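You operate a simulated robot arm through the tools that you are given. There is no shell and no other tool.

The job below is to be done with a simulated two-armed robot. You get a single attempt, and the scene is never put back.

## Task
Take the grey hood off its base and put the insert in the middle drawer.
Fine: open both latches before lifting. The hood goes on the green mat; shut the drawer. Leave the black hood latched. Set down upright: grey hood, what you pick out.
Where things are to end (x, y in the base frame): insert within 0.06 m of [0.65, -0.27].

Only the result counts: the job must be done as asked and must still hold three seconds after the hand-in. Knocking over, shifting, dropping, spilling or breaking anything else fails it.

## Robot
Two 7-joint arms with fingered hands on one trunk that stands fixed in place. Base frame: the origin is at the foot of the trunk, x ahead of it, y to its left, z up. Lengths are in m, angles in degrees, forces in N, time in s.
The left shoulder is at [0.06, 0.138, 0.922], the right one opposite. With the tool pointing down near the work surface each hand reaches from about 0.1 to 0.88 m from the base axis, measured 20 degrees to its own side. Payload 4 kg a hand.
The TCP of each hand is the grasp point between the finger pads, 0.036 m short of the fingertips. In the tool frame z runs along the fingers and y along their closing line. The gripper opens to 0.12 m; its body begins 0.042 m behind the TCP. The gripper is a hand of 5 fingers: y runs from the thumb to the fingers, the wrist lies at [-0.015, -0.109, -0.2] in the tool frame, and closing takes about 1.5 s.
Orientation is told as [roll, pitch, yaw] about the base's x, y, z axes, in that order, counted from this pose: with the fingers straight down and the wrist toward the robot, the tool's x, y and z point along [0, 1, 0], [1, 0, 0] and [0, 0, -1] of the base frame.

## Interface
- The arms move only by the tool send_rows. It takes "left_steps", "right_steps" or both (then of equal length, played together; a hand with none holds still); each is a list of rows, each a list of 6 numbers: the turn, a rotation vector about the tool's x, y, z in degrees, then the shift along the tool's x, y, z in cm. In form: [[wx, wy, wz, tx, ty, tz], ...]. A call has 1 to 20 rows; each row is the pose to reach, as a shift and turn from the pose commanded when the call began, along the tool's axes at that moment. "left_hand" and "right_hand" are, for a hand that has rows, the opening, from 0 (shut) to 1 (fully open), set as the call begins (left out, the last holds). A row lasts 0.2 s, in which the tool goes at most 0.05 m and 8.6 degrees; a call with a longer step from one row to the next is refused whole, and so is a gripper value outside its range. Where a pose cannot be reached the arm comes as near as it can. A force on the tool above 40 N (or 10 N above the force at the start of the call, whichever is more), or a blocked arm, ends the call early, and 0.2 s more pass. The fingers move at their own pace (about 0.153 m/s each) and stop on an object; they squeeze with about 33 N. The grip force told is the motor's: it shows also when the fingers shut on nothing. Time passes only in rows, and 0.2 s behind the last, so rows that repeat a pose let the fingers close. The reply holds the time, the measured pose of the TCP, the force on the tool along the base axes, the opening and the grip force, in the units named above and with some noise, with the torque about the TCP (base axes, N m) and any sound that the robot's microphone picked up, and new pictures: "show" is both (left out), scene, wrist or none (wrist: the cameras of the hands that moved).
- Cameras (640 x 400 px; columns grow to the right, rows downward): "scene" is now at [0.0383, -0.0422, 1.5529]; the picture's right is [-0.51, -0.86, 0.00], its down [-0.61, 0.36, -0.71] and it looks along [0.61, -0.36, -0.70] (base axes); focal length 335 px, centre (320, 200). "left" rides on the left gripper at [-0.069, -0.079, -0.131] in its tool frame; the picture's right is [-0.78, -0.29, 0.55], its down [0.55, -0.73, 0.40] and it looks along [0.29, 0.61, 0.74] (tool axes); focal length 222 px, centre (320, 200). "right" rides on the right gripper at [0.069, -0.079, -0.131] in its tool frame; the picture's right is [-0.78, 0.29, -0.55], its down [-0.55, -0.73, 0.40] and it looks along [-0.29, 0.61, 0.74] (tool axes); focal length 222 px, centre (320, 200). There is no depth. A picture from a camera that has moved, and an enlarged one, comes with that camera's place and axes in the base frame and with its lens.
- move_column(by): slides the trunk up (or, below 0, down) by that many m; the arms and the scene camera ride with it, the base frame stays. It gives what a move gives, with no picture.
- move_fingers(index, middle, ring, little, thumb_bend, thumb_turn, hand): sets how far each is bent, from 0 (flat) to 100 (curled in); at 30 the hand is open as for a grip, at 70 the pads meet at the TCP. One left out holds its place. A second passes; each finger stops where it meets its share of the squeeze, and holds until it gets a number again. A gripper value or a shape takes the hand back. It gives what a move gives, with no picture; readings hold the bend of each and the force on index, middle, ring, little, thumb and palm. thumb_turn goes from beside the hand (0) to across from the fingers (100), as for a grip.
- hand_shape(shape, hand): the hand has 5 fingers and takes this shape, open, in about a second: jaw (thumb against the fingers, like two jaws); tri (thumb and two fingers); tip (a fingertip pinch); poke (one finger out to press); point (the index stretched); flat (the hand flat); cup (the hand cupped); fist (a fist). The gripper value then closes the fingers along that shape, each until it touches; the sizes above hold for jaw. It gives what a move gives, with no picture.
- turn_head(pan, tilt): turns the head with the scene camera to pan (to the left, within 86 degrees either way) and tilt (down, from -29 to 69), counted from straight ahead of the robot. It gives what a move gives, and a new picture of the scene camera.
- inspect(camera, box): a new picture of the part [left, top, right, bottom] of that camera's present view, enlarged. No time passes.
- finish_job(): hands the job in; it is judged then, once.

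Nothing tells you positions but the pictures and the camera data. Unless the task says otherwise, let go and move clear before handing in.

The tools are called as name(argument=value, ...) on one line, values as JSON. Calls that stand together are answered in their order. send_rows: Moves the arms, as the interface text tells. Its arguments: {"type":"object","properties":{"left_steps":{"type":"array"},"left_hand":{"type":"number"},"right_steps":{"type":"array"},"right_hand":{"type":"number"},"show":{"type":"string","enum":["both","scene","wrist","none"]}},"required":[]} The other tools are called the same way: move_column (by) moves the trunk up or down; hand_shape (shape, hand) gives the hand a shape; move_fingers (index, middle, ring, little, thumb_bend, thumb_turn, hand) moves the fingers one by one; turn_head (pan, tilt) turns the head that bears the scene camera; inspect (camera, box) takes an enlarged picture of a part of a camera's view; finish_job () hands the job in.

At the start:

```text
time: 0.0
left_position: [0.5764, -0.0188, 1.2155]
left_tcp_rot: [0.0, 0.1, 0.0]
left_force: [0.0, -0.5, -0.1]
left_wrist_torque: [-0.01, 0.0, 0.01]
left_finger_gap: 0.1199
left_grip_force: 0.1
left_shape: jaw
left_bend: [30.0, 30.0, 30.0, 30.0, 30.0, 97.0]
left_finger forces: [0.0, 0.0, 0.1, 0.0, 0.0, 0.1]
right_position: [0.3555, -0.438, 1.2034]
right_tcp_rot: [0.0, 0.0, 0.1]
right_force: [-0.1, -1.1, -0.2]
right_wrist_torque: [0.0, -0.02, -0.02]
right_finger_gap: 0.1197
right_grip_force: 0.0
right_shape: jaw
right_bend: [30.0, 30.0, 30.0, 30.0, 30.0, 97.0]
right_finger forces: [0.1, 0.1, 0.0, 0.1, 0.1, 0.1]
trunk travel left (down, up): [-0.5, 0.09]
head pan, tilt (commanded): [-30.7, 44.8]
```

scene: 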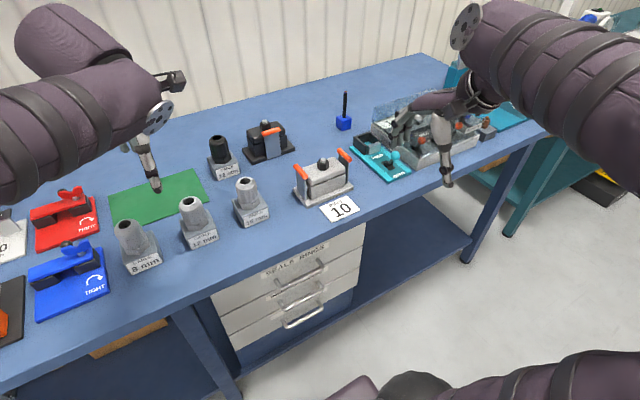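
right: 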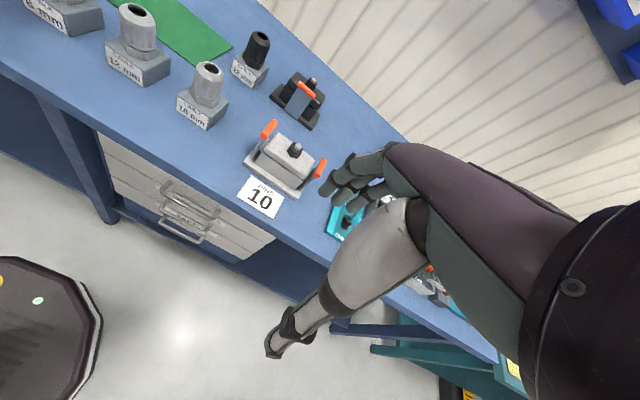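
left: 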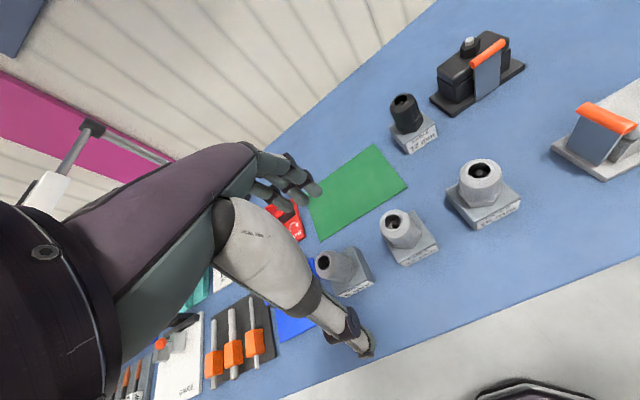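

I see a blue bench with a grey hood on a base (two orange latches) near picture centre, a black hood behind it, a green mat to the left, and a drawer cabinet under the bench. I'll look closer at these parts first.

inspect(camera="scene", box=[270, 130, 390, 230])

inspect(camera="scene", box=[200, 220, 380, 360])

inspect(camera="scene", box=[90, 110, 290, 280])

inspect(camera="right", box=[220, 60, 360, 230])

```text
4.00 times, centred on (330, 180) of scene
camera zoom: at [0.0383, -0.0422, 1.5529], right [-0.51, -0.86, 0.0], down [-0.61, 0.36, -0.71], along [0.61, -0.36, -0.7], focal length 1339 px, centre (280, 280)
```

zoom: 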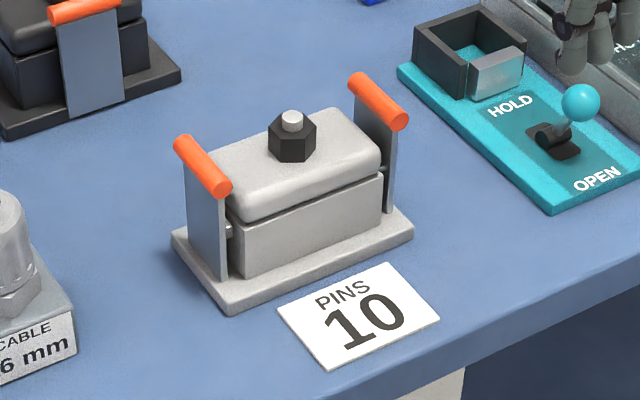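

```text
2.86 times, centred on (290, 290) of scene
camera zoom: at [0.0383, -0.0422, 1.5529], right [-0.51, -0.86, 0.0], down [-0.61, 0.36, -0.71], along [0.61, -0.36, -0.7], focal length 957 px, centre (406, -57)
```

zoom: 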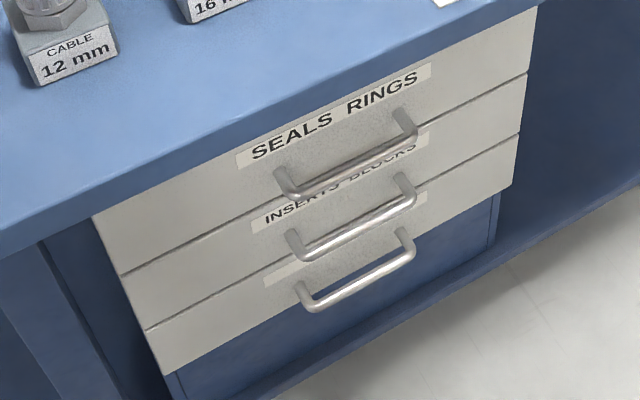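

```text
2.35 times, centred on (190, 195) of scene
camera zoom: at [0.0383, -0.0422, 1.5529], right [-0.51, -0.86, 0.0], down [-0.61, 0.36, -0.71], along [0.61, -0.36, -0.7], focal length 788 px, centre (626, 212)
```

zoom: 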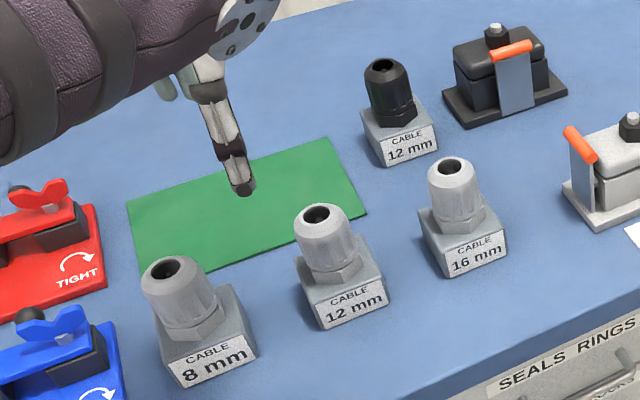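

```text
2.35 times, centred on (290, 145) of right
camera zoom: at [0.2768, -0.369, 1.3362], right [0.29, -0.78, 0.55], down [-0.73, -0.55, -0.4], along [0.61, -0.29, -0.74], focal length 523 px, centre (391, 329)
```

zoom: 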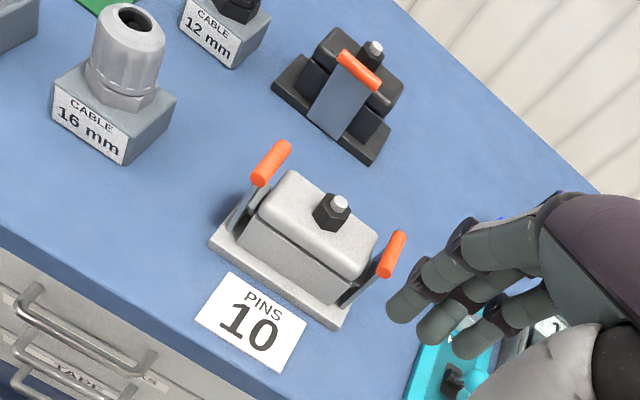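

The grey hood's long axis runs along y, centred near [0.64, -0.41], with the bench top at about z 0.885 and the cabinet front near x 0.51. I'll look around with the head to find the insert and get the full layout.

turn_head(pan=-50, tilt=40)

turn_head(pan=10, tilt=45)

turn_head(pan=-35, tilt=60)

```text
time: 0.8
left_position: [0.5773, -0.0199, 1.2149]
left_tcp_rot: [0.0, 0.0, 0.0]
left_force: [-0.6, -0.2, 0.4]
left_wrist_torque: [0.03, -0.02, 0.01]
left_finger_gap: 0.1197
left_grip_force: 0.1
left_shape: jaw
left_bend: [30.0, 30.0, 30.0, 30.0, 30.0, 97.0]
left_finger forces: [0.1, 0.0, 0.1, 0.0, 0.0, 0.0]
right_position: [0.3569, -0.4379, 1.2035]
right_tcp_rot: [0.0, 0.0, 0.1]
right_force: [-0.2, -0.5, 0.9]
right_wrist_torque: [0.01, 0.0, -0.01]
right_finger_gap: 0.1194
right_grip_force: 0.0
right_shape: jaw
right_bend: [30.0, 30.0, 30.0, 30.0, 30.0, 97.0]
right_finger forces: [0.0, 0.0, 0.0, 0.1, 0.1, 0.1]
trunk travel left (down, up): [-0.5, 0.09]
head pan, tilt (commanded): [-50.0, 40.0]
camera scene: at [0.023, -0.0657, 1.5598], right [-0.77, -0.64, 0.0], down [-0.41, 0.49, -0.77], along [0.49, -0.59, -0.64], focal length 335 px, centre (320, 200)
```

scene: 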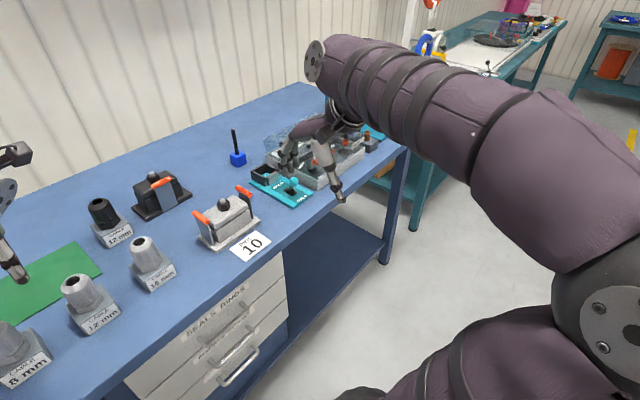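

```text
time: 2.1
left_position: [0.5774, -0.0196, 1.2155]
left_tcp_rot: [0.0, -0.1, 0.1]
left_force: [0.5, -0.9, 0.4]
left_wrist_torque: [0.03, 0.02, -0.01]
left_finger_gap: 0.1196
left_grip_force: 0.1
left_shape: jaw
left_bend: [30.0, 30.0, 30.0, 30.0, 30.0, 97.0]
left_finger forces: [0.0, 0.0, 0.0, 0.0, 0.0, 0.1]
right_position: [0.3557, -0.4377, 1.2041]
right_tcp_rot: [0.0, 0.0, 0.0]
right_force: [0.1, -0.4, 0.3]
right_wrist_torque: [0.02, -0.01, 0.01]
right_finger_gap: 0.1199
right_grip_force: 0.0
right_shape: jaw
right_bend: [30.0, 30.0, 30.0, 30.0, 30.0, 97.0]
right_finger forces: [0.1, 0.0, 0.0, 0.0, 0.1, 0.1]
trunk travel left (down, up): [-0.5, 0.09]
head pan, tilt (commanded): [10.0, 45.0]
camera scene: at [0.0484, 0.0135, 1.5526], right [0.17, -0.98, 0.0], down [-0.7, -0.12, -0.71], along [0.7, 0.12, -0.71], focal length 335 px, centre (320, 200)
```

scene: 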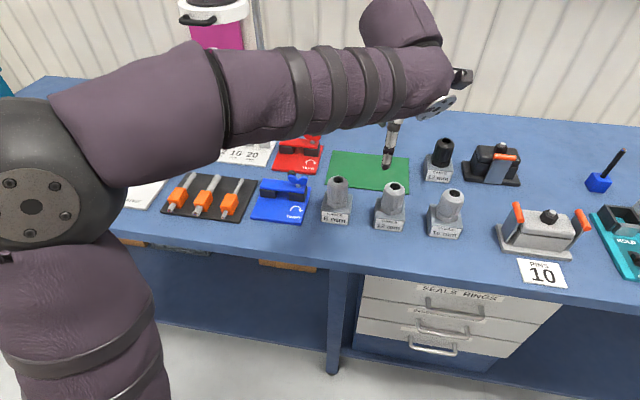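

```text
time: 3.2
left_position: [0.5763, -0.0194, 1.2146]
left_tcp_rot: [0.0, -0.1, 0.0]
left_force: [0.0, 0.2, -0.1]
left_wrist_torque: [-0.01, 0.0, -0.02]
left_finger_gap: 0.1196
left_grip_force: 0.1
left_shape: jaw
left_bend: [30.0, 30.0, 30.0, 30.0, 30.0, 97.0]
left_finger forces: [0.0, 0.0, 0.0, 0.0, 0.0, 0.1]
right_position: [0.3561, -0.4381, 1.2043]
right_tcp_rot: [0.1, 0.0, 0.0]
right_force: [-0.9, 0.1, -0.7]
right_wrist_torque: [0.03, 0.03, 0.01]
right_finger_gap: 0.1197
right_grip_force: 0.1
right_shape: jaw
right_bend: [30.0, 30.0, 30.0, 30.0, 30.0, 97.0]
right_finger forces: [0.0, 0.1, 0.1, 0.0, 0.0, 0.0]
trunk travel left (down, up): [-0.5, 0.09]
head pan, tilt (commanded): [-35.0, 60.0]
camera scene: at [0.0229, -0.0388, 1.5331], right [-0.57, -0.82, 0.0], down [-0.71, 0.5, -0.5], along [0.41, -0.29, -0.87], focal length 335 px, centre (320, 200)
```

scene: 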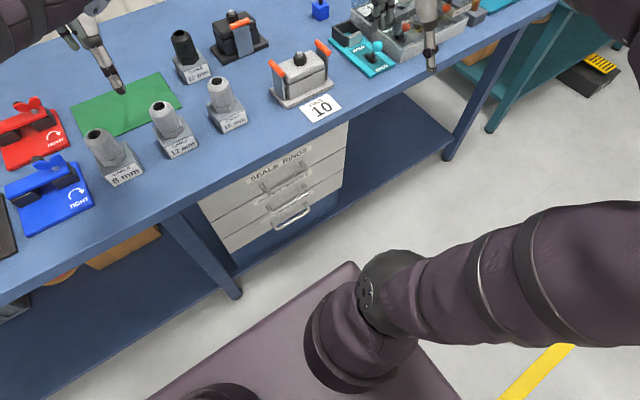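

The insert isn't in sight; it likely sits in the base under the grey hood. I'll zoom on the right-side tray and the latches from another angle.

inspect(camera="scene", box=[255, 30, 355, 120])

inspect(camera="scene", box=[320, 0, 500, 90])

inspect(camera="scene", box=[180, 120, 380, 270])

inspect(camera="scene", box=[190, 0, 300, 80])

```text
4.44 times, centred on (305, 75) of scene
camera zoom: at [0.0229, -0.0388, 1.5331], right [-0.57, -0.82, 0.0], down [-0.71, 0.5, -0.5], along [0.41, -0.29, -0.87], focal length 1488 px, centre (387, 756)
```

zoom: 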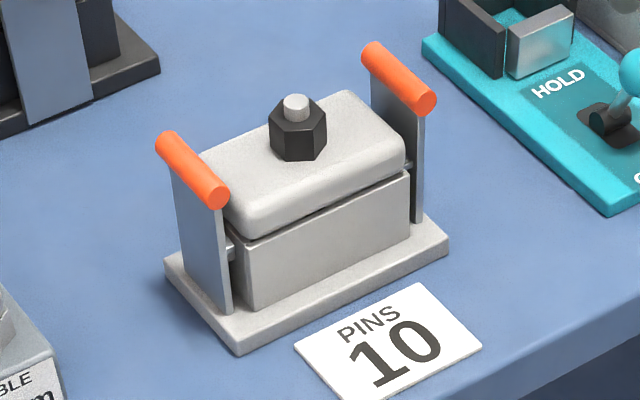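

```text
3.56 times, centred on (410, 45) of scene
camera zoom: at [0.0229, -0.0388, 1.5331], right [-0.57, -0.82, 0.0], down [-0.71, 0.5, -0.5], along [0.41, -0.29, -0.87], focal length 1190 px, centre (0, 751)
```

zoom: 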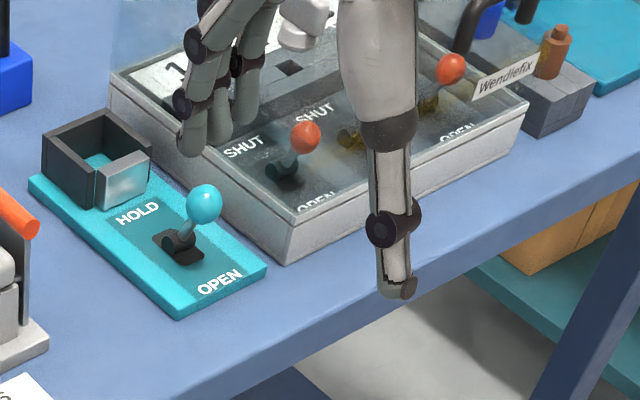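

```text
2.67 times, centred on (280, 195) of scene
camera zoom: at [0.0229, -0.0388, 1.5331], right [-0.57, -0.82, 0.0], down [-0.71, 0.5, -0.5], along [0.41, -0.29, -0.87], focal length 893 px, centre (427, 213)
```

zoom: 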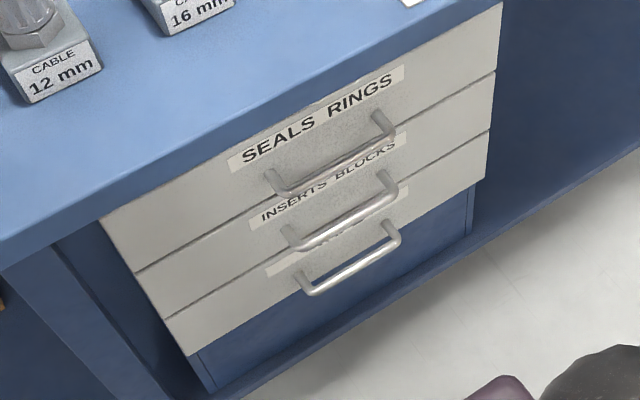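

```text
5.00 times, centred on (245, 40) of scene
camera zoom: at [0.0229, -0.0388, 1.5331], right [-0.57, -0.82, 0.0], down [-0.71, 0.5, -0.5], along [0.41, -0.29, -0.87], focal length 1674 px, centre (695, 1000)
```

zoom: 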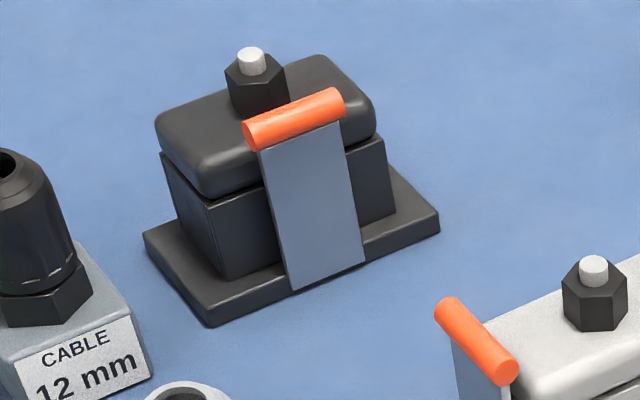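

The layout is clear: the hood's latch bars run along x at about y -0.341 and -0.484, z 0.987, with the glands and mat to the left. I'll try the right hand's poke shape and look at it to learn where the fingertip is.

hand_shape(hand="right", shape="poke")

inspect(camera="right", box=[0, 0, 640, 400])

turn_head(pan=-45, tilt=35)

```text
time: 4.1
left_position: [0.5772, -0.0192, 1.2162]
left_tcp_rot: [0.0, 0.0, -0.1]
left_force: [0.2, 0.6, -0.1]
left_wrist_torque: [0.02, 0.03, -0.02]
left_finger_gap: 0.1196
left_grip_force: 0.0
left_shape: jaw
left_bend: [30.0, 30.0, 30.0, 30.0, 30.0, 97.0]
left_finger forces: [0.1, 0.0, 0.0, 0.0, 0.1, 0.0]
right_position: [0.3555, -0.438, 1.2034]
right_tcp_rot: [-0.1, 0.1, 0.0]
right_force: [-0.1, 0.3, -0.5]
right_wrist_torque: [0.02, 0.01, -0.01]
right_finger_gap: 0.0001
right_grip_force: 0.0
right_shape: poke
right_bend: [70.0, 70.0, 99.0, 99.0, 100.0, 100.0]
right_finger forces: [0.1, 0.0, 0.0, 0.0, 0.0, 0.0]
trunk travel left (down, up): [-0.5, 0.09]
head pan, tilt (commanded): [-35.0, 60.0]
```

```text
1.00 times, centred on (320, 200) of right (not enlarged: the box is as wide or as high as the picture)
camera zoom: at [0.2767, -0.369, 1.3362], right [0.29, -0.78, 0.55], down [-0.73, -0.55, -0.4], along [0.61, -0.29, -0.74], focal length 222 px, centre (320, 200)
```

zoom: 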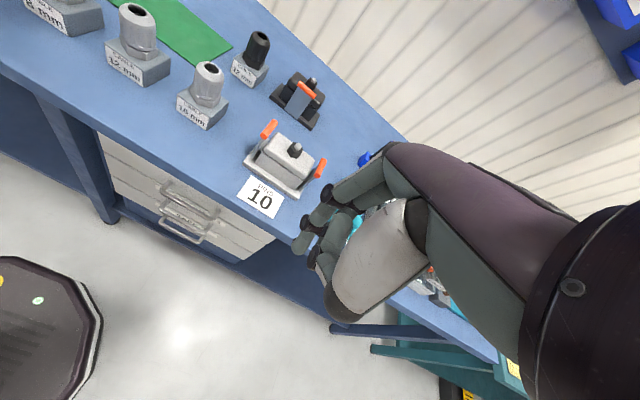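

```text
time: 5.0
left_position: [0.576, -0.0188, 1.2163]
left_tcp_rot: [0.0, 0.0, 0.0]
left_force: [-0.4, 0.5, -0.7]
left_wrist_torque: [-0.01, 0.0, 0.04]
left_finger_gap: 0.1198
left_grip_force: 0.1
left_shape: jaw
left_bend: [30.0, 30.0, 30.0, 30.0, 30.0, 97.0]
left_finger forces: [0.0, 0.0, 0.0, 0.0, 0.0, 0.0]
right_position: [0.3564, -0.4386, 1.2039]
right_tcp_rot: [0.0, 0.0, 0.1]
right_force: [0.3, -0.6, 0.0]
right_wrist_torque: [0.0, 0.01, -0.02]
right_finger_gap: 0.0003
right_grip_force: 0.0
right_shape: poke
right_bend: [70.0, 70.0, 99.0, 99.0, 100.0, 100.0]
right_finger forces: [0.0, 0.0, 0.0, 0.0, 0.0, 0.0]
trunk travel left (down, up): [-0.5, 0.09]
head pan, tilt (commanded): [-45.0, 35.0]
camera scene: at [0.0306, -0.0628, 1.5673], right [-0.71, -0.71, 0.0], down [-0.41, 0.41, -0.82], along [0.58, -0.58, -0.57], focal length 335 px, centre (320, 200)
```

scene: 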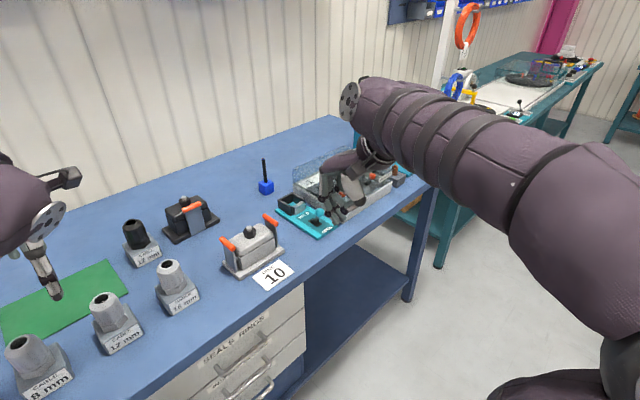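

The poke shape leaves index and middle half-bent. I'll zoom in on the hand to see the fingertip geometry.

inspect(camera="scene", box=[270, 120, 430, 240])

inspect(camera="right", box=[240, 120, 460, 340])

```text
3.33 times, centred on (350, 180) of scene
camera zoom: at [0.0306, -0.0628, 1.5673], right [-0.71, -0.71, 0.0], down [-0.41, 0.41, -0.82], along [0.58, -0.58, -0.57], focal length 1116 px, centre (220, 267)
```

zoom: 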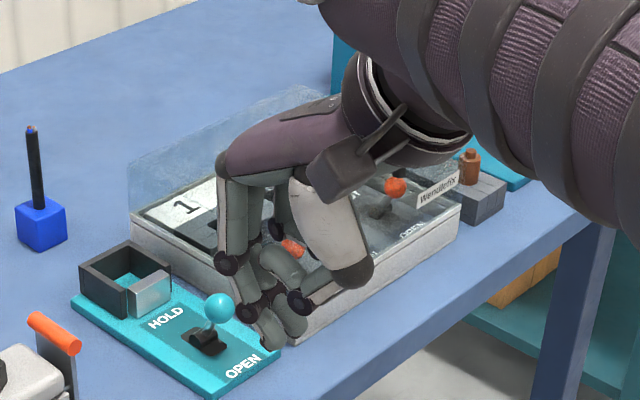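

```text
1.82 times, centred on (350, 230) of right
camera zoom: at [0.2768, -0.369, 1.3362], right [0.29, -0.78, 0.55], down [-0.73, -0.55, -0.4], along [0.61, -0.29, -0.74], focal length 404 px, centre (266, 146)
```

zoom: 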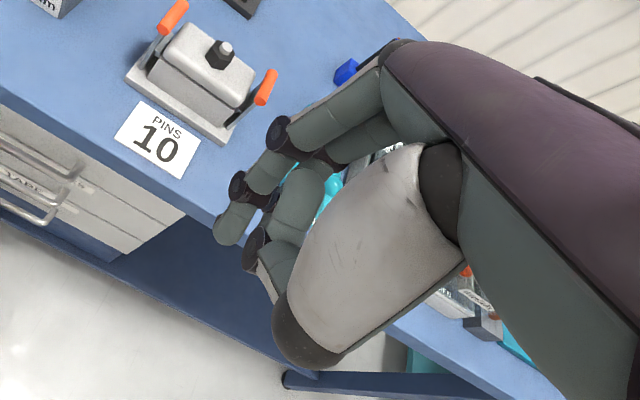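

The index and middle tips lie close to the tool axis, 3.6 cm below the TCP. I'll curl the middle too so only the index sticks out, then move above the hood for a closer look.

move_fingers(hand="right", index=60, middle=100, ring=100, little=100, thumb_bend=60, thumb_turn=0)

send_rows(right_steps=[[0, 0, 0, 0.6, 4, 0.6], [0, 0, 0, 1.2, 8, 1.2], [0, 0, 0, 1.8, 12, 2], [0, 0, 0, 2.4, 15, 2.6], [0, 0, 0, 3, 18, 3.5], [0, 0, 0, 3.8, 20, 4]])

```text
time: 6.0
left_position: [0.576, -0.0189, 1.2147]
left_tcp_rot: [0.0, 0.0, 0.0]
left_force: [0.6, 0.5, -0.7]
left_wrist_torque: [0.01, 0.0, 0.04]
left_finger_gap: 0.1198
left_grip_force: 0.1
left_shape: jaw
left_bend: [30.0, 30.0, 30.0, 30.0, 30.0, 97.0]
left_finger forces: [0.0, 0.0, 0.0, 0.0, 0.0, 0.1]
right_position: [0.3563, -0.439, 1.2037]
right_tcp_rot: [0.0, 0.1, 0.0]
right_force: [-0.3, -0.7, 0.3]
right_wrist_torque: [-0.02, 0.0, -0.01]
right_finger_gap: 0.1231
right_grip_force: 0.0
right_shape: fingers
right_bend: [60.0, 100.0, 100.0, 100.0, 60.0, 0.0]
right_finger forces: [0.0, 0.0, 0.0, 0.1, 0.0, 0.0]
trunk travel left (down, up): [-0.5, 0.09]
head pan, tilt (commanded): [-45.0, 35.0]
```

```text
time: 7.4
left_position: [0.5771, -0.0189, 1.2162]
left_tcp_rot: [0.0, 0.0, 0.0]
left_force: [1.0, -0.1, 1.1]
left_wrist_torque: [-0.02, 0.02, 0.03]
left_finger_gap: 0.1198
left_grip_force: 0.0
left_shape: jaw
left_bend: [30.0, 30.0, 30.0, 30.0, 30.0, 97.0]
left_finger forces: [0.1, 0.0, 0.0, 0.0, 0.1, 0.0]
right_position: [0.5565, -0.4013, 1.1654]
right_tcp_rot: [-0.1, 0.1, 0.0]
right_force: [-0.6, 0.7, 0.6]
right_wrist_torque: [0.0, -0.02, 0.01]
right_finger_gap: 0.1232
right_grip_force: 0.1
right_shape: fingers
right_bend: [60.0, 100.0, 100.0, 100.0, 60.0, 0.0]
right_finger forces: [0.0, 0.0, 0.1, 0.0, 0.1, 0.0]
trunk travel left (down, up): [-0.5, 0.09]
head pan, tilt (commanded): [-45.0, 35.0]
camera scene: at [0.031, -0.0627, 1.5674], right [-0.71, -0.71, 0.0], down [-0.41, 0.41, -0.82], along [0.58, -0.58, -0.57], focal length 335 px, centre (320, 200)
camera right: at [0.4779, -0.3324, 1.2958], right [0.29, -0.78, 0.55], down [-0.73, -0.55, -0.4], along [0.61, -0.29, -0.74], focal length 222 px, centre (320, 200)
```

scene: 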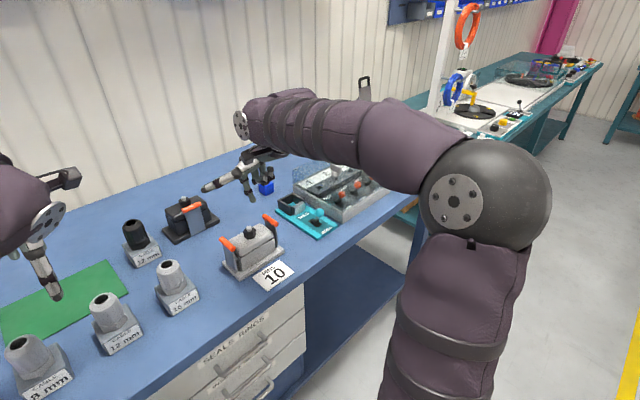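
right: 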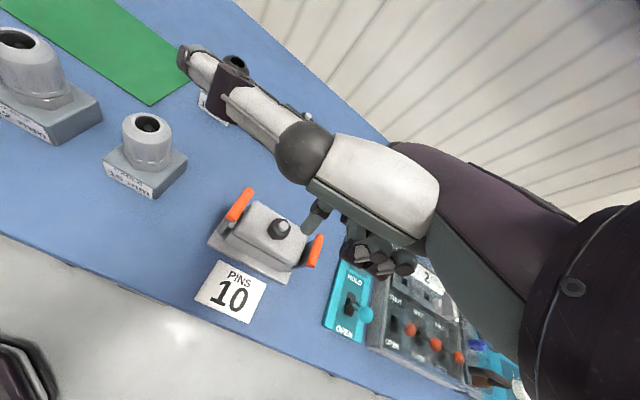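

The thumb now sticks out sideways; the hood is seen well from the wrist camera. I'll zoom in to triangulate the bars and hood top.

inspect(camera="right", box=[190, 160, 350, 300])

inspect(camera="scene", box=[190, 190, 330, 300])

inspect(camera="scene", box=[180, 120, 310, 220])

```text
2.86 times, centred on (270, 230) of right
camera zoom: at [0.4779, -0.3324, 1.2958], right [0.29, -0.78, 0.55], down [-0.73, -0.55, -0.4], along [0.61, -0.29, -0.74], focal length 635 px, centre (463, 114)
```

zoom: 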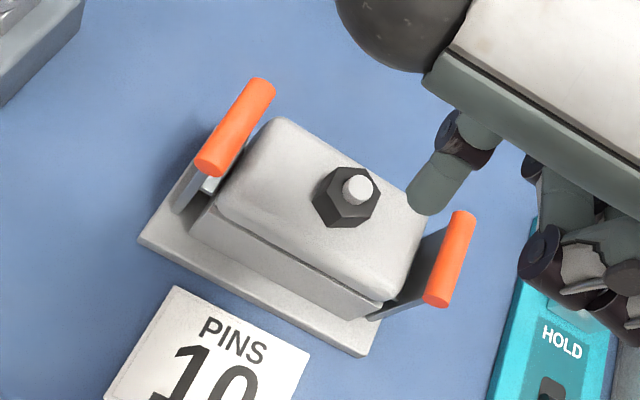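

```text
3.64 times, centred on (260, 245) of scene
camera zoom: at [0.031, -0.0627, 1.5674], right [-0.71, -0.71, 0.0], down [-0.41, 0.41, -0.82], along [0.58, -0.58, -0.57], focal length 1218 px, centre (538, 36)
```

zoom: 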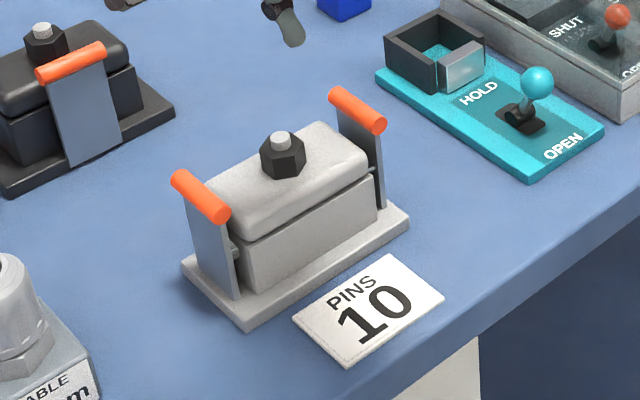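

```text
4.00 times, centred on (245, 170) of scene
camera zoom: at [0.031, -0.0627, 1.5674], right [-0.71, -0.71, 0.0], down [-0.41, 0.41, -0.82], along [0.58, -0.58, -0.57], focal length 1339 px, centre (620, 320)
```

zoom: 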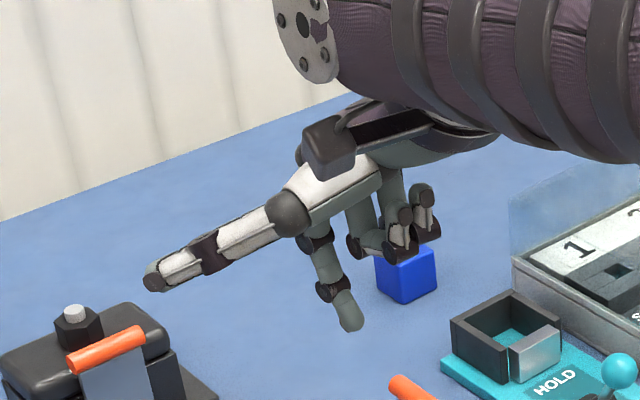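

The bars sit at about x 0.615–0.668, y -0.339 and -0.479, z 0.987, and the knob is centred near [0.637, -0.407] with its top near 1.004. I'll yaw the right hand 90° so the other fingers clear the knob, and go above the hood.

send_rows(right_steps=[[0, 0, -8, 0, 1, 0.5], [0, 0, -16, 0, 2, 1], [0, 0, -24, 0, 3, 1.5], [0, 0, -32, 0, 4, 2], [0, 0, -40, 0, 5, 2.5], [0, 0, -48, 0, 6, 3], [0, 0, -56, 0.5, 7, 3.5], [0, 0, -64, 1, 8, 4], [0, 0, -72, 1, 8.5, 4.5], [0, 0, -80, 1, 9, 5], [0, 0, -88, 1, 9, 5.5], [0, 0, -90, 1, 9, 5.5]])

```text
time: 10.0
left_position: [0.5768, -0.0191, 1.215]
left_tcp_rot: [0.0, 0.0, 0.0]
left_force: [0.2, 0.3, 0.6]
left_wrist_torque: [-0.02, -0.03, 0.01]
left_finger_gap: 0.1198
left_grip_force: 0.0
left_shape: jaw
left_bend: [30.0, 30.0, 30.0, 30.0, 30.0, 97.0]
left_finger forces: [0.0, 0.0, 0.1, 0.0, 0.0, 0.0]
right_position: [0.6458, -0.3906, 1.1075]
right_tcp_rot: [-0.1, -0.1, 90.1]
right_force: [-0.1, -0.6, 0.2]
right_wrist_torque: [-0.01, -0.05, -0.03]
right_finger_gap: 0.1233
right_grip_force: 0.1
right_shape: fingers
right_bend: [60.0, 100.0, 100.0, 100.0, 60.0, 0.0]
right_finger forces: [0.1, 0.0, 0.0, 0.0, 0.0, 0.0]
trunk travel left (down, up): [-0.5, 0.09]
head pan, tilt (commanded): [-45.0, 35.0]
camera scene: at [0.0307, -0.0629, 1.5674], right [-0.71, -0.71, 0.0], down [-0.41, 0.41, -0.82], along [0.58, -0.58, -0.57], focal length 335 px, centre (320, 200)
camera right: at [0.5767, -0.47, 1.2405], right [0.78, 0.29, 0.55], down [0.55, -0.73, -0.4], along [0.29, 0.61, -0.74], focal length 222 px, centre (320, 200)
```

scene: 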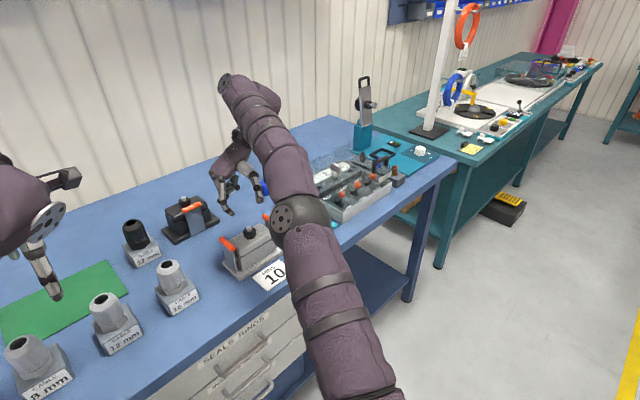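
right: 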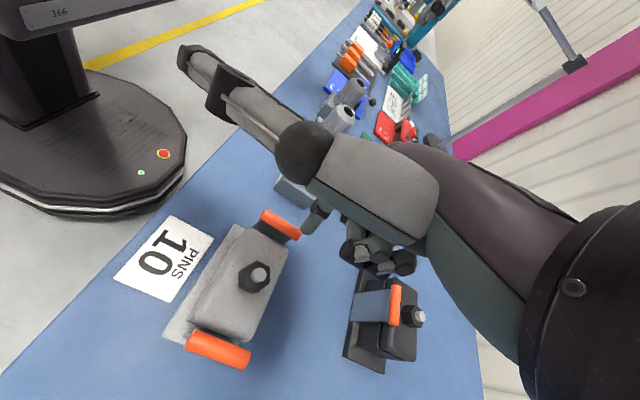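

The yaw worked. I'll zoom with the wrist camera to refine the knob, bar, and index-tip positions.

inspect(camera="right", box=[150, 180, 350, 380])

inspect(camera="scene", box=[190, 130, 330, 290])

```text
2.00 times, centred on (250, 280) of right
camera zoom: at [0.5767, -0.47, 1.2405], right [0.78, 0.29, 0.55], down [0.55, -0.73, -0.4], along [0.29, 0.61, -0.74], focal length 444 px, centre (460, 40)
```

zoom: 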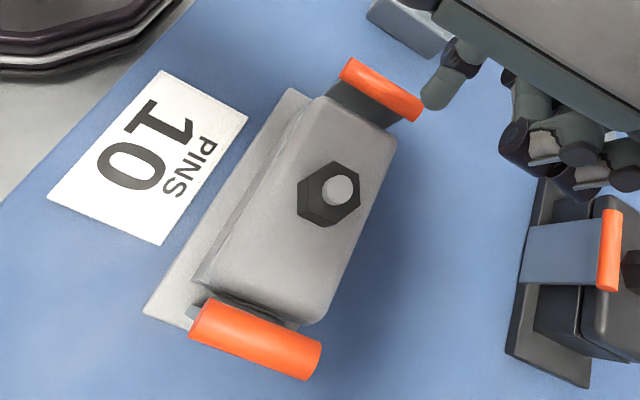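

```text
2.50 times, centred on (260, 210) of scene
camera zoom: at [0.0307, -0.0629, 1.5674], right [-0.71, -0.71, 0.0], down [-0.41, 0.41, -0.82], along [0.58, -0.58, -0.57], focal length 837 px, centre (470, 175)
```

zoom: 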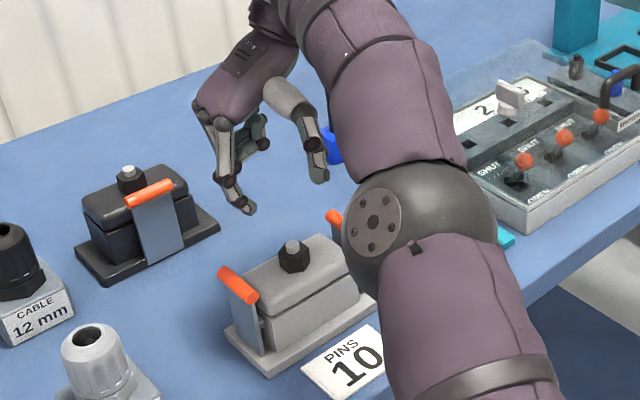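

Refined: bars at y -0.339 / -0.474, z about 0.993; knob at [0.636, -0.407]. I'll lower the index tip into the gap between the knob and the left bar.

send_rows(right_steps=[[0, 0, 0, 0.3, 1.0, 2], [0, 0, 0, 0.3, 1.0, 4], [0, 0, 0, 0.3, 1.0, 6], [0, 0, 0, 0.3, 1.0, 7.5], [0, 0, 0, 0.3, 1.0, 8.5], [0, 0, 0, 0.3, 1.0, 9]])

inspect(camera="right", box=[150, 180, 350, 380])

inspect(camera="scene", box=[190, 160, 330, 290])

```text
time: 11.4
left_position: [0.5759, -0.0189, 1.2168]
left_tcp_rot: [0.1, -0.2, 0.0]
left_force: [-0.5, -0.5, 1.2]
left_wrist_torque: [0.03, -0.05, 0.03]
left_finger_gap: 0.1199
left_grip_force: 0.0
left_shape: jaw
left_bend: [30.0, 30.0, 30.0, 30.0, 30.0, 97.0]
left_finger forces: [0.0, 0.0, 0.1, 0.0, 0.1, 0.0]
right_position: [0.6433, -0.379, 1.0237]
right_tcp_rot: [-0.4, -0.1, 90.1]
right_force: [-0.2, 2.9, 21.1]
right_wrist_torque: [0.62, 0.25, -0.04]
right_finger_gap: 0.1225
right_grip_force: 10.3
right_shape: fingers
right_bend: [60.0, 100.0, 100.0, 100.0, 60.0, 0.0]
right_finger forces: [21.8, 0.0, 0.0, 0.0, 0.0, 0.0]
trunk travel left (down, up): [-0.5, 0.09]
head pan, tilt (commanded): [-45.0, 35.0]
camera scene: at [0.0288, -0.0615, 1.568], right [-0.71, -0.71, 0.0], down [-0.4, 0.4, -0.82], along [0.58, -0.58, -0.57], focal length 335 px, centre (320, 200)
camera right: at [0.5725, -0.4584, 1.1544], right [0.78, 0.29, 0.55], down [0.55, -0.73, -0.4], along [0.29, 0.61, -0.73], focal length 222 px, centre (320, 200)
```

scene: 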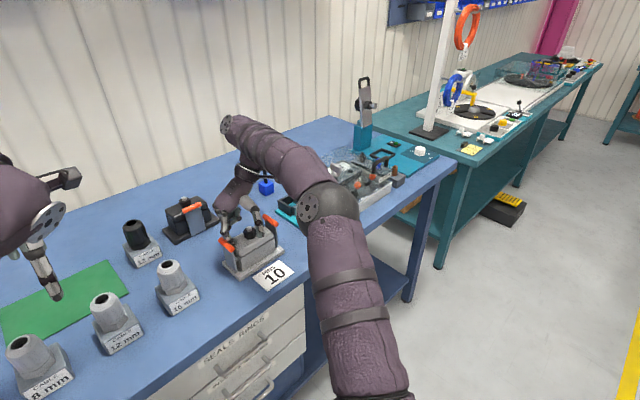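
right: 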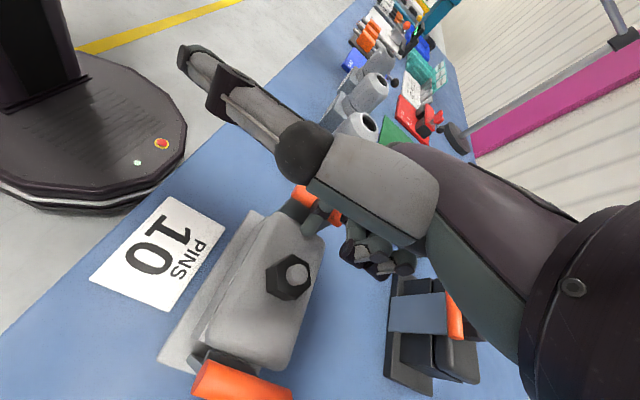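

```text
2.00 times, centred on (250, 280) of right
camera zoom: at [0.5725, -0.4584, 1.1544], right [0.78, 0.29, 0.55], down [0.55, -0.73, -0.4], along [0.29, 0.61, -0.73], focal length 444 px, centre (460, 40)
```

zoom: 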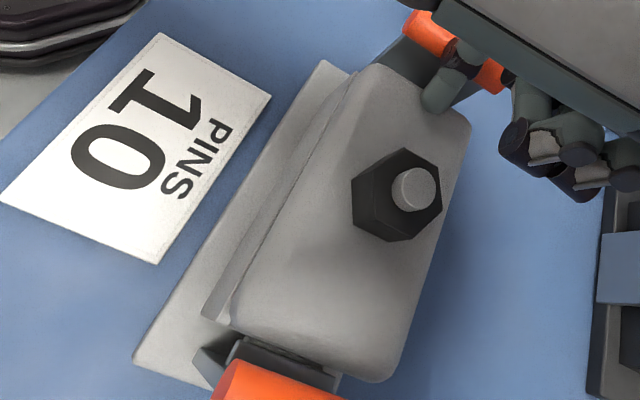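

```text
3.08 times, centred on (260, 225) of scene
camera zoom: at [0.0288, -0.0615, 1.568], right [-0.71, -0.71, 0.0], down [-0.4, 0.4, -0.82], along [0.58, -0.58, -0.57], focal length 1030 px, centre (505, 123)
```

zoom: 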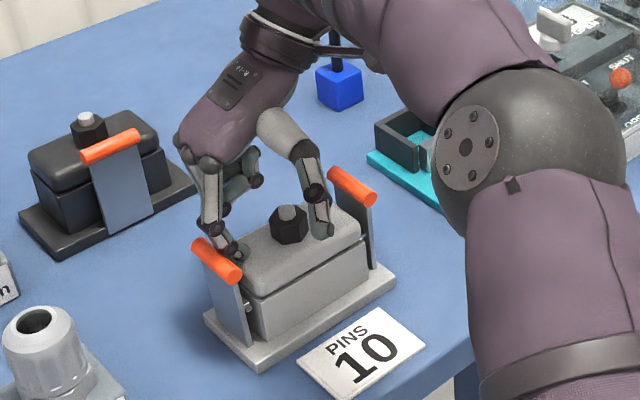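

The fingertip has touched the hood's top beside the bar (about 21 N upward), so the hood top is near z 0.987. I'll lift slightly and push the left bar outward (+y).

send_rows(right_steps=[[0, 0, 0, 0, 0, -0.8], [0, 0, 0, 0, 0.5, -0.8], [0, 0, 0, 0, 1.0, -0.8], [0, 0, 0, 0, 1.5, -0.8], [0, 0, 0, 0, 2.0, -0.8], [0, 0, 0, 0, 2.5, -0.6], [0, 0, 0, 0, 3.0, -0.4]])

inspect(camera="scene", box=[190, 160, 330, 290])

inspect(camera="right", box=[200, 130, 400, 330])

```text
time: 13.0
left_position: [0.5763, -0.0196, 1.2151]
left_tcp_rot: [0.0, 0.0, 0.1]
left_force: [0.2, -0.4, 0.3]
left_wrist_torque: [0.0, 0.01, 0.01]
left_finger_gap: 0.1198
left_grip_force: 0.1
left_shape: jaw
left_bend: [30.0, 30.0, 30.0, 30.0, 30.0, 97.0]
left_finger forces: [0.0, 0.0, 0.0, 0.0, 0.1, 0.0]
right_position: [0.6429, -0.3489, 1.0228]
right_tcp_rot: [0.0, 0.0, 89.9]
right_force: [-0.4, -0.1, 0.3]
right_wrist_torque: [-0.04, 0.03, 0.01]
right_finger_gap: 0.123
right_grip_force: 0.5
right_shape: fingers
right_bend: [61.0, 100.0, 100.0, 100.0, 60.0, 0.0]
right_finger forces: [0.7, 0.0, 0.0, 0.0, 0.0, 0.0]
trunk travel left (down, up): [-0.5, 0.09]
head pan, tilt (commanded): [-45.0, 35.0]
camera scene: at [0.0306, -0.0629, 1.5674], right [-0.71, -0.71, 0.0], down [-0.41, 0.41, -0.82], along [0.58, -0.58, -0.57], focal length 335 px, centre (320, 200)
camera right: at [0.5737, -0.4293, 1.1553], right [0.78, 0.29, 0.55], down [0.55, -0.73, -0.4], along [0.29, 0.61, -0.74], focal length 222 px, centre (320, 200)
```

scene: 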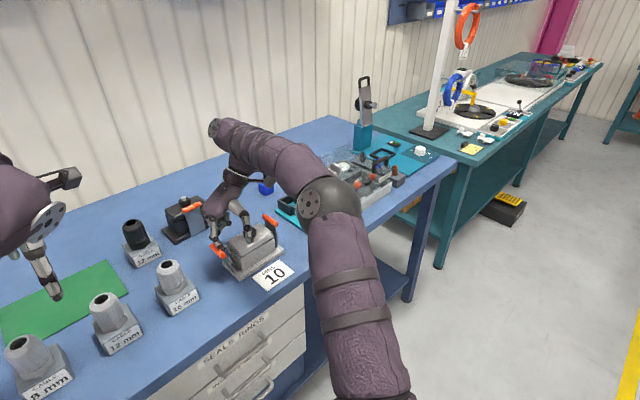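
right: 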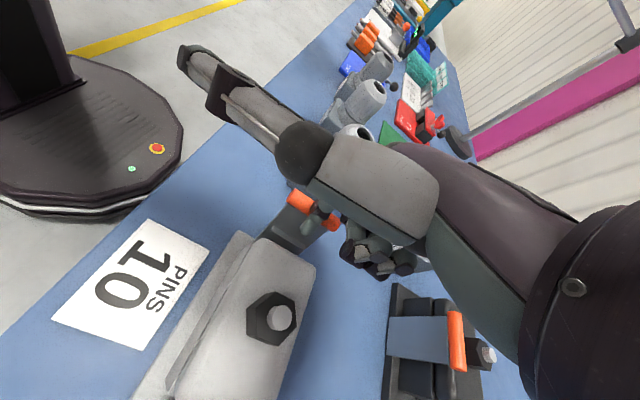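

```text
3.08 times, centred on (260, 225) of scene
camera zoom: at [0.0306, -0.0629, 1.5674], right [-0.71, -0.71, 0.0], down [-0.41, 0.41, -0.82], along [0.58, -0.58, -0.57], focal length 1030 px, centre (505, 123)
```

zoom: 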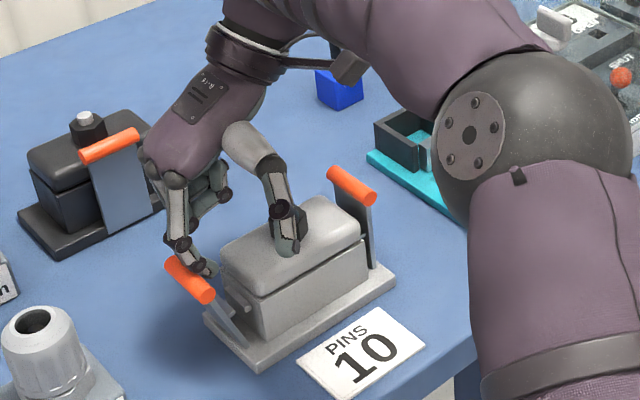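

```text
2.00 times, centred on (300, 230) of right
camera zoom: at [0.5737, -0.4293, 1.1553], right [0.78, 0.29, 0.55], down [0.55, -0.73, -0.4], along [0.29, 0.61, -0.74], focal length 444 px, centre (360, 140)
```

zoom: 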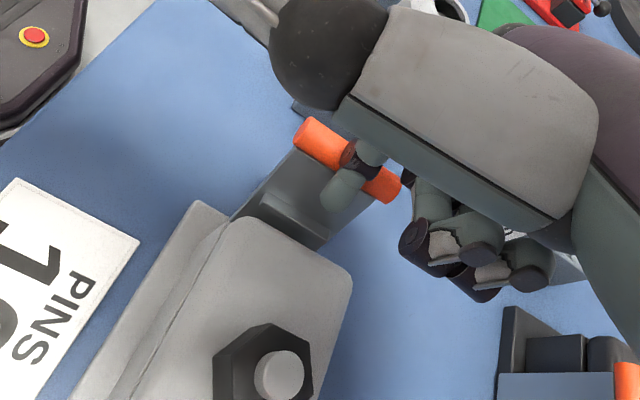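

The left lever swings out freely about its foot. I'll keep pushing it outward and down along its arc.

send_rows(right_steps=[[0, 0, 0, 0, 0.5, 0.1], [0, 0, 0, 0, 1.0, 0.3], [0, 0, 0, 0, 1.5, 0.6], [0, 0, 0, 0, 2.0, 0.9], [0, 0, 0, 0, 2.5, 1.3], [0, 0, 0, 0, 3.0, 1.7], [0, 0, 0, 0, 3.5, 2.1], [0, 0, 0, 0, 4.0, 2.5]])

inspect(camera="scene", box=[190, 160, 330, 290])

inspect(camera="right", box=[200, 130, 400, 330])

```text
time: 14.8
left_position: [0.5759, -0.0196, 1.2156]
left_tcp_rot: [0.1, -0.1, 0.1]
left_force: [0.3, 0.6, 1.4]
left_wrist_torque: [-0.01, 0.01, 0.02]
left_finger_gap: 0.1196
left_grip_force: 0.1
left_shape: jaw
left_bend: [30.0, 30.0, 30.0, 30.0, 30.0, 97.0]
left_finger forces: [0.1, 0.1, 0.0, 0.1, 0.0, 0.0]
right_position: [0.6429, -0.3094, 0.9989]
right_tcp_rot: [0.0, 0.0, 90.2]
right_force: [-0.1, 0.5, 0.4]
right_wrist_torque: [-0.03, 0.03, -0.03]
right_finger_gap: 0.1231
right_grip_force: 0.1
right_shape: fingers
right_bend: [60.0, 100.0, 100.0, 100.0, 60.0, 0.0]
right_finger forces: [0.1, 0.1, 0.0, 0.0, 0.0, 0.0]
trunk travel left (down, up): [-0.5, 0.09]
head pan, tilt (commanded): [-45.0, 35.0]
camera scene: at [0.0307, -0.0628, 1.5674], right [-0.71, -0.71, 0.0], down [-0.41, 0.41, -0.82], along [0.58, -0.58, -0.57], focal length 335 px, centre (320, 200)
camera right: at [0.5733, -0.3898, 1.1299], right [0.78, 0.29, 0.55], down [0.55, -0.73, -0.4], along [0.29, 0.61, -0.74], focal length 222 px, centre (320, 200)
```

scene: 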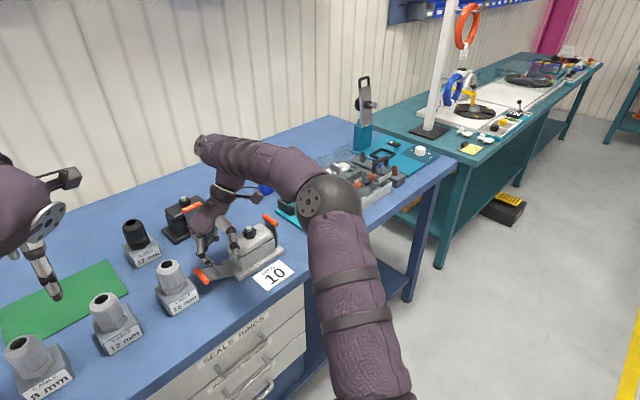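
right: 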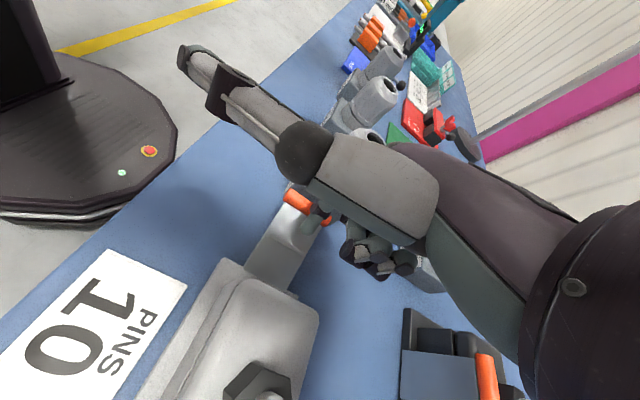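

```text
3.08 times, centred on (260, 225) of scene
camera zoom: at [0.0307, -0.0628, 1.5674], right [-0.71, -0.71, 0.0], down [-0.41, 0.41, -0.82], along [0.58, -0.58, -0.57], focal length 1030 px, centre (505, 123)
```

zoom: 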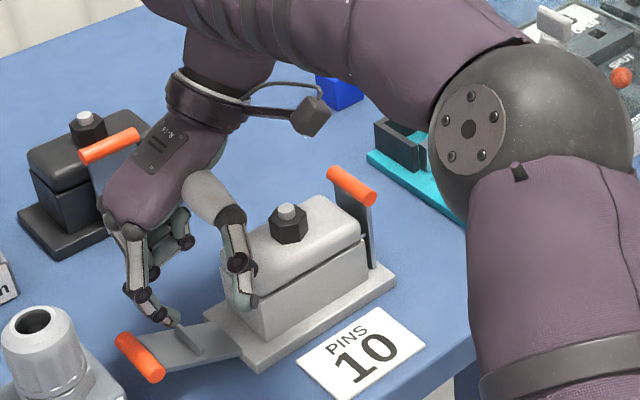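

```text
2.00 times, centred on (300, 230) of right
camera zoom: at [0.5733, -0.3898, 1.1299], right [0.78, 0.29, 0.55], down [0.55, -0.73, -0.4], along [0.29, 0.61, -0.74], focal length 444 px, centre (360, 140)
```

zoom: 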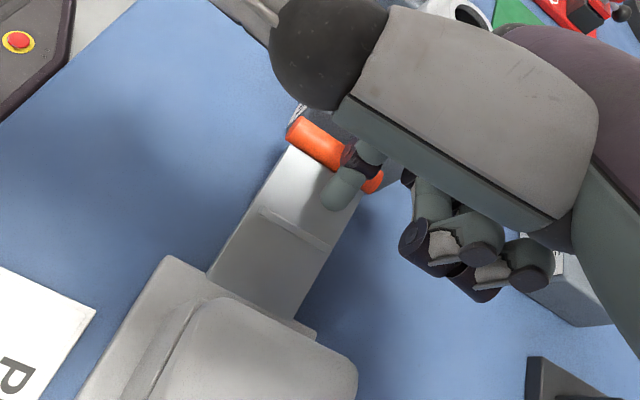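

The left lever has fallen fully open. I'll lift over the knob and lower the fingertip inside the right bar.

send_rows(right_steps=[[0, 0, 0, 0, 0, -3], [0, 0, 0, 0, 0, -6.5], [0, 0, 0, 0, -4, -6.5], [0, 0, 0, 0, -8, -6.5], [0, 0, 0, 0, -12, -6.5], [0, 0, 0, 0, -14.7, -6.5], [0, 0, 0, 0, -14.7, -5], [0, 0, 0, 0, -14.7, -4]])

inspect(camera="scene", box=[190, 160, 330, 290])

inspect(camera="right", box=[200, 130, 400, 330])

```text
time: 16.6
left_position: [0.579, -0.018, 1.2147]
left_tcp_rot: [0.0, 0.1, 0.0]
left_force: [1.4, -0.2, 0.3]
left_wrist_torque: [0.01, 0.03, 0.0]
left_finger_gap: 0.1197
left_grip_force: 0.0
left_shape: jaw
left_bend: [30.0, 30.0, 30.0, 30.0, 30.0, 97.0]
left_finger forces: [0.0, 0.1, 0.0, 0.0, 0.0, 0.0]
right_position: [0.639, -0.451, 1.0409]
right_tcp_rot: [0.7, 0.1, 91.0]
right_force: [-0.4, 0.6, 0.3]
right_wrist_torque: [0.01, -0.03, -0.01]
right_finger_gap: 0.1234
right_grip_force: 0.1
right_shape: fingers
right_bend: [60.0, 100.0, 100.0, 100.0, 60.0, 0.0]
right_finger forces: [0.1, 0.1, 0.0, 0.0, 0.0, 0.0]
right hand out of reach, approached as far as the arm can: row 6, 7, 8
trunk travel left (down, up): [-0.5, 0.09]
head pan, tilt (commanded): [-45.0, 35.0]
camera scene: at [0.0318, -0.0623, 1.5674], right [-0.71, -0.71, 0.0], down [-0.41, 0.41, -0.82], along [0.58, -0.58, -0.57], focal length 335 px, centre (320, 200)
camera right: at [0.5725, -0.5317, 1.1744], right [0.79, 0.31, 0.54], down [0.56, -0.73, -0.4], along [0.27, 0.62, -0.74], focal length 222 px, centre (320, 200)
```

scene: 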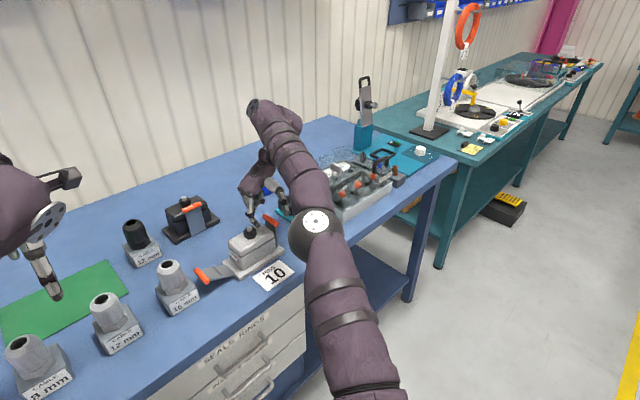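
right: 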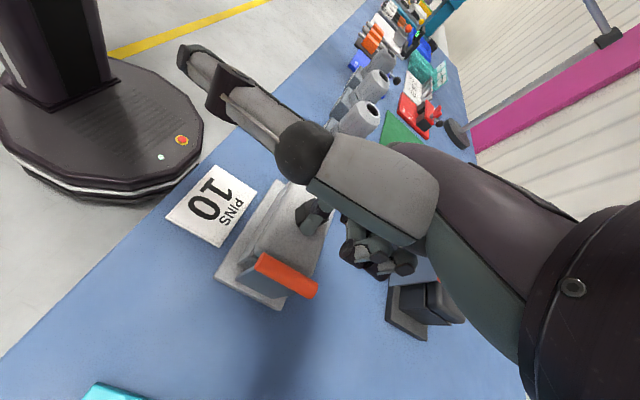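

```text
3.08 times, centred on (260, 225) of scene
camera zoom: at [0.0318, -0.0623, 1.5674], right [-0.71, -0.71, 0.0], down [-0.41, 0.41, -0.82], along [0.58, -0.58, -0.57], focal length 1030 px, centre (505, 123)
```

zoom: 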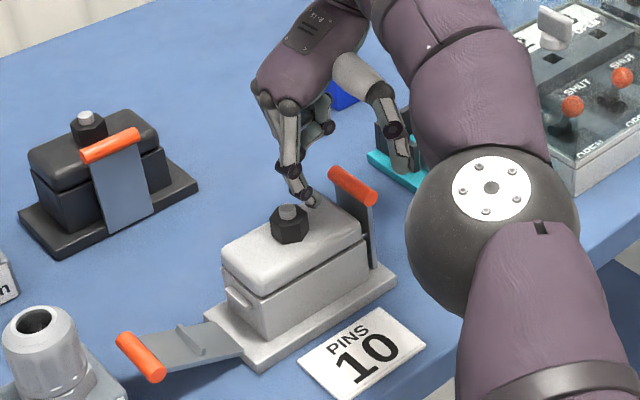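

```text
2.00 times, centred on (300, 230) of right
camera zoom: at [0.5725, -0.5317, 1.1744], right [0.79, 0.31, 0.54], down [0.56, -0.73, -0.4], along [0.27, 0.62, -0.74], focal length 444 px, centre (360, 140)
```

zoom: 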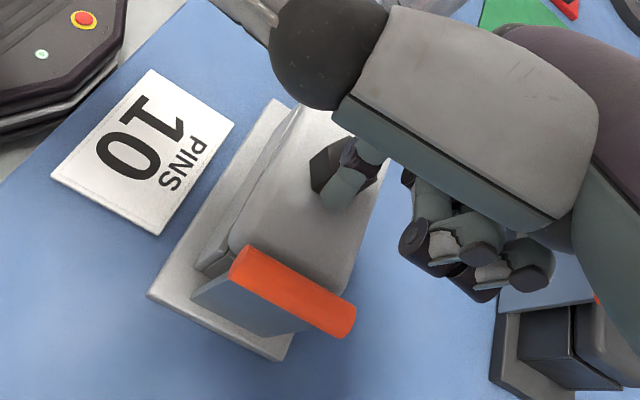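

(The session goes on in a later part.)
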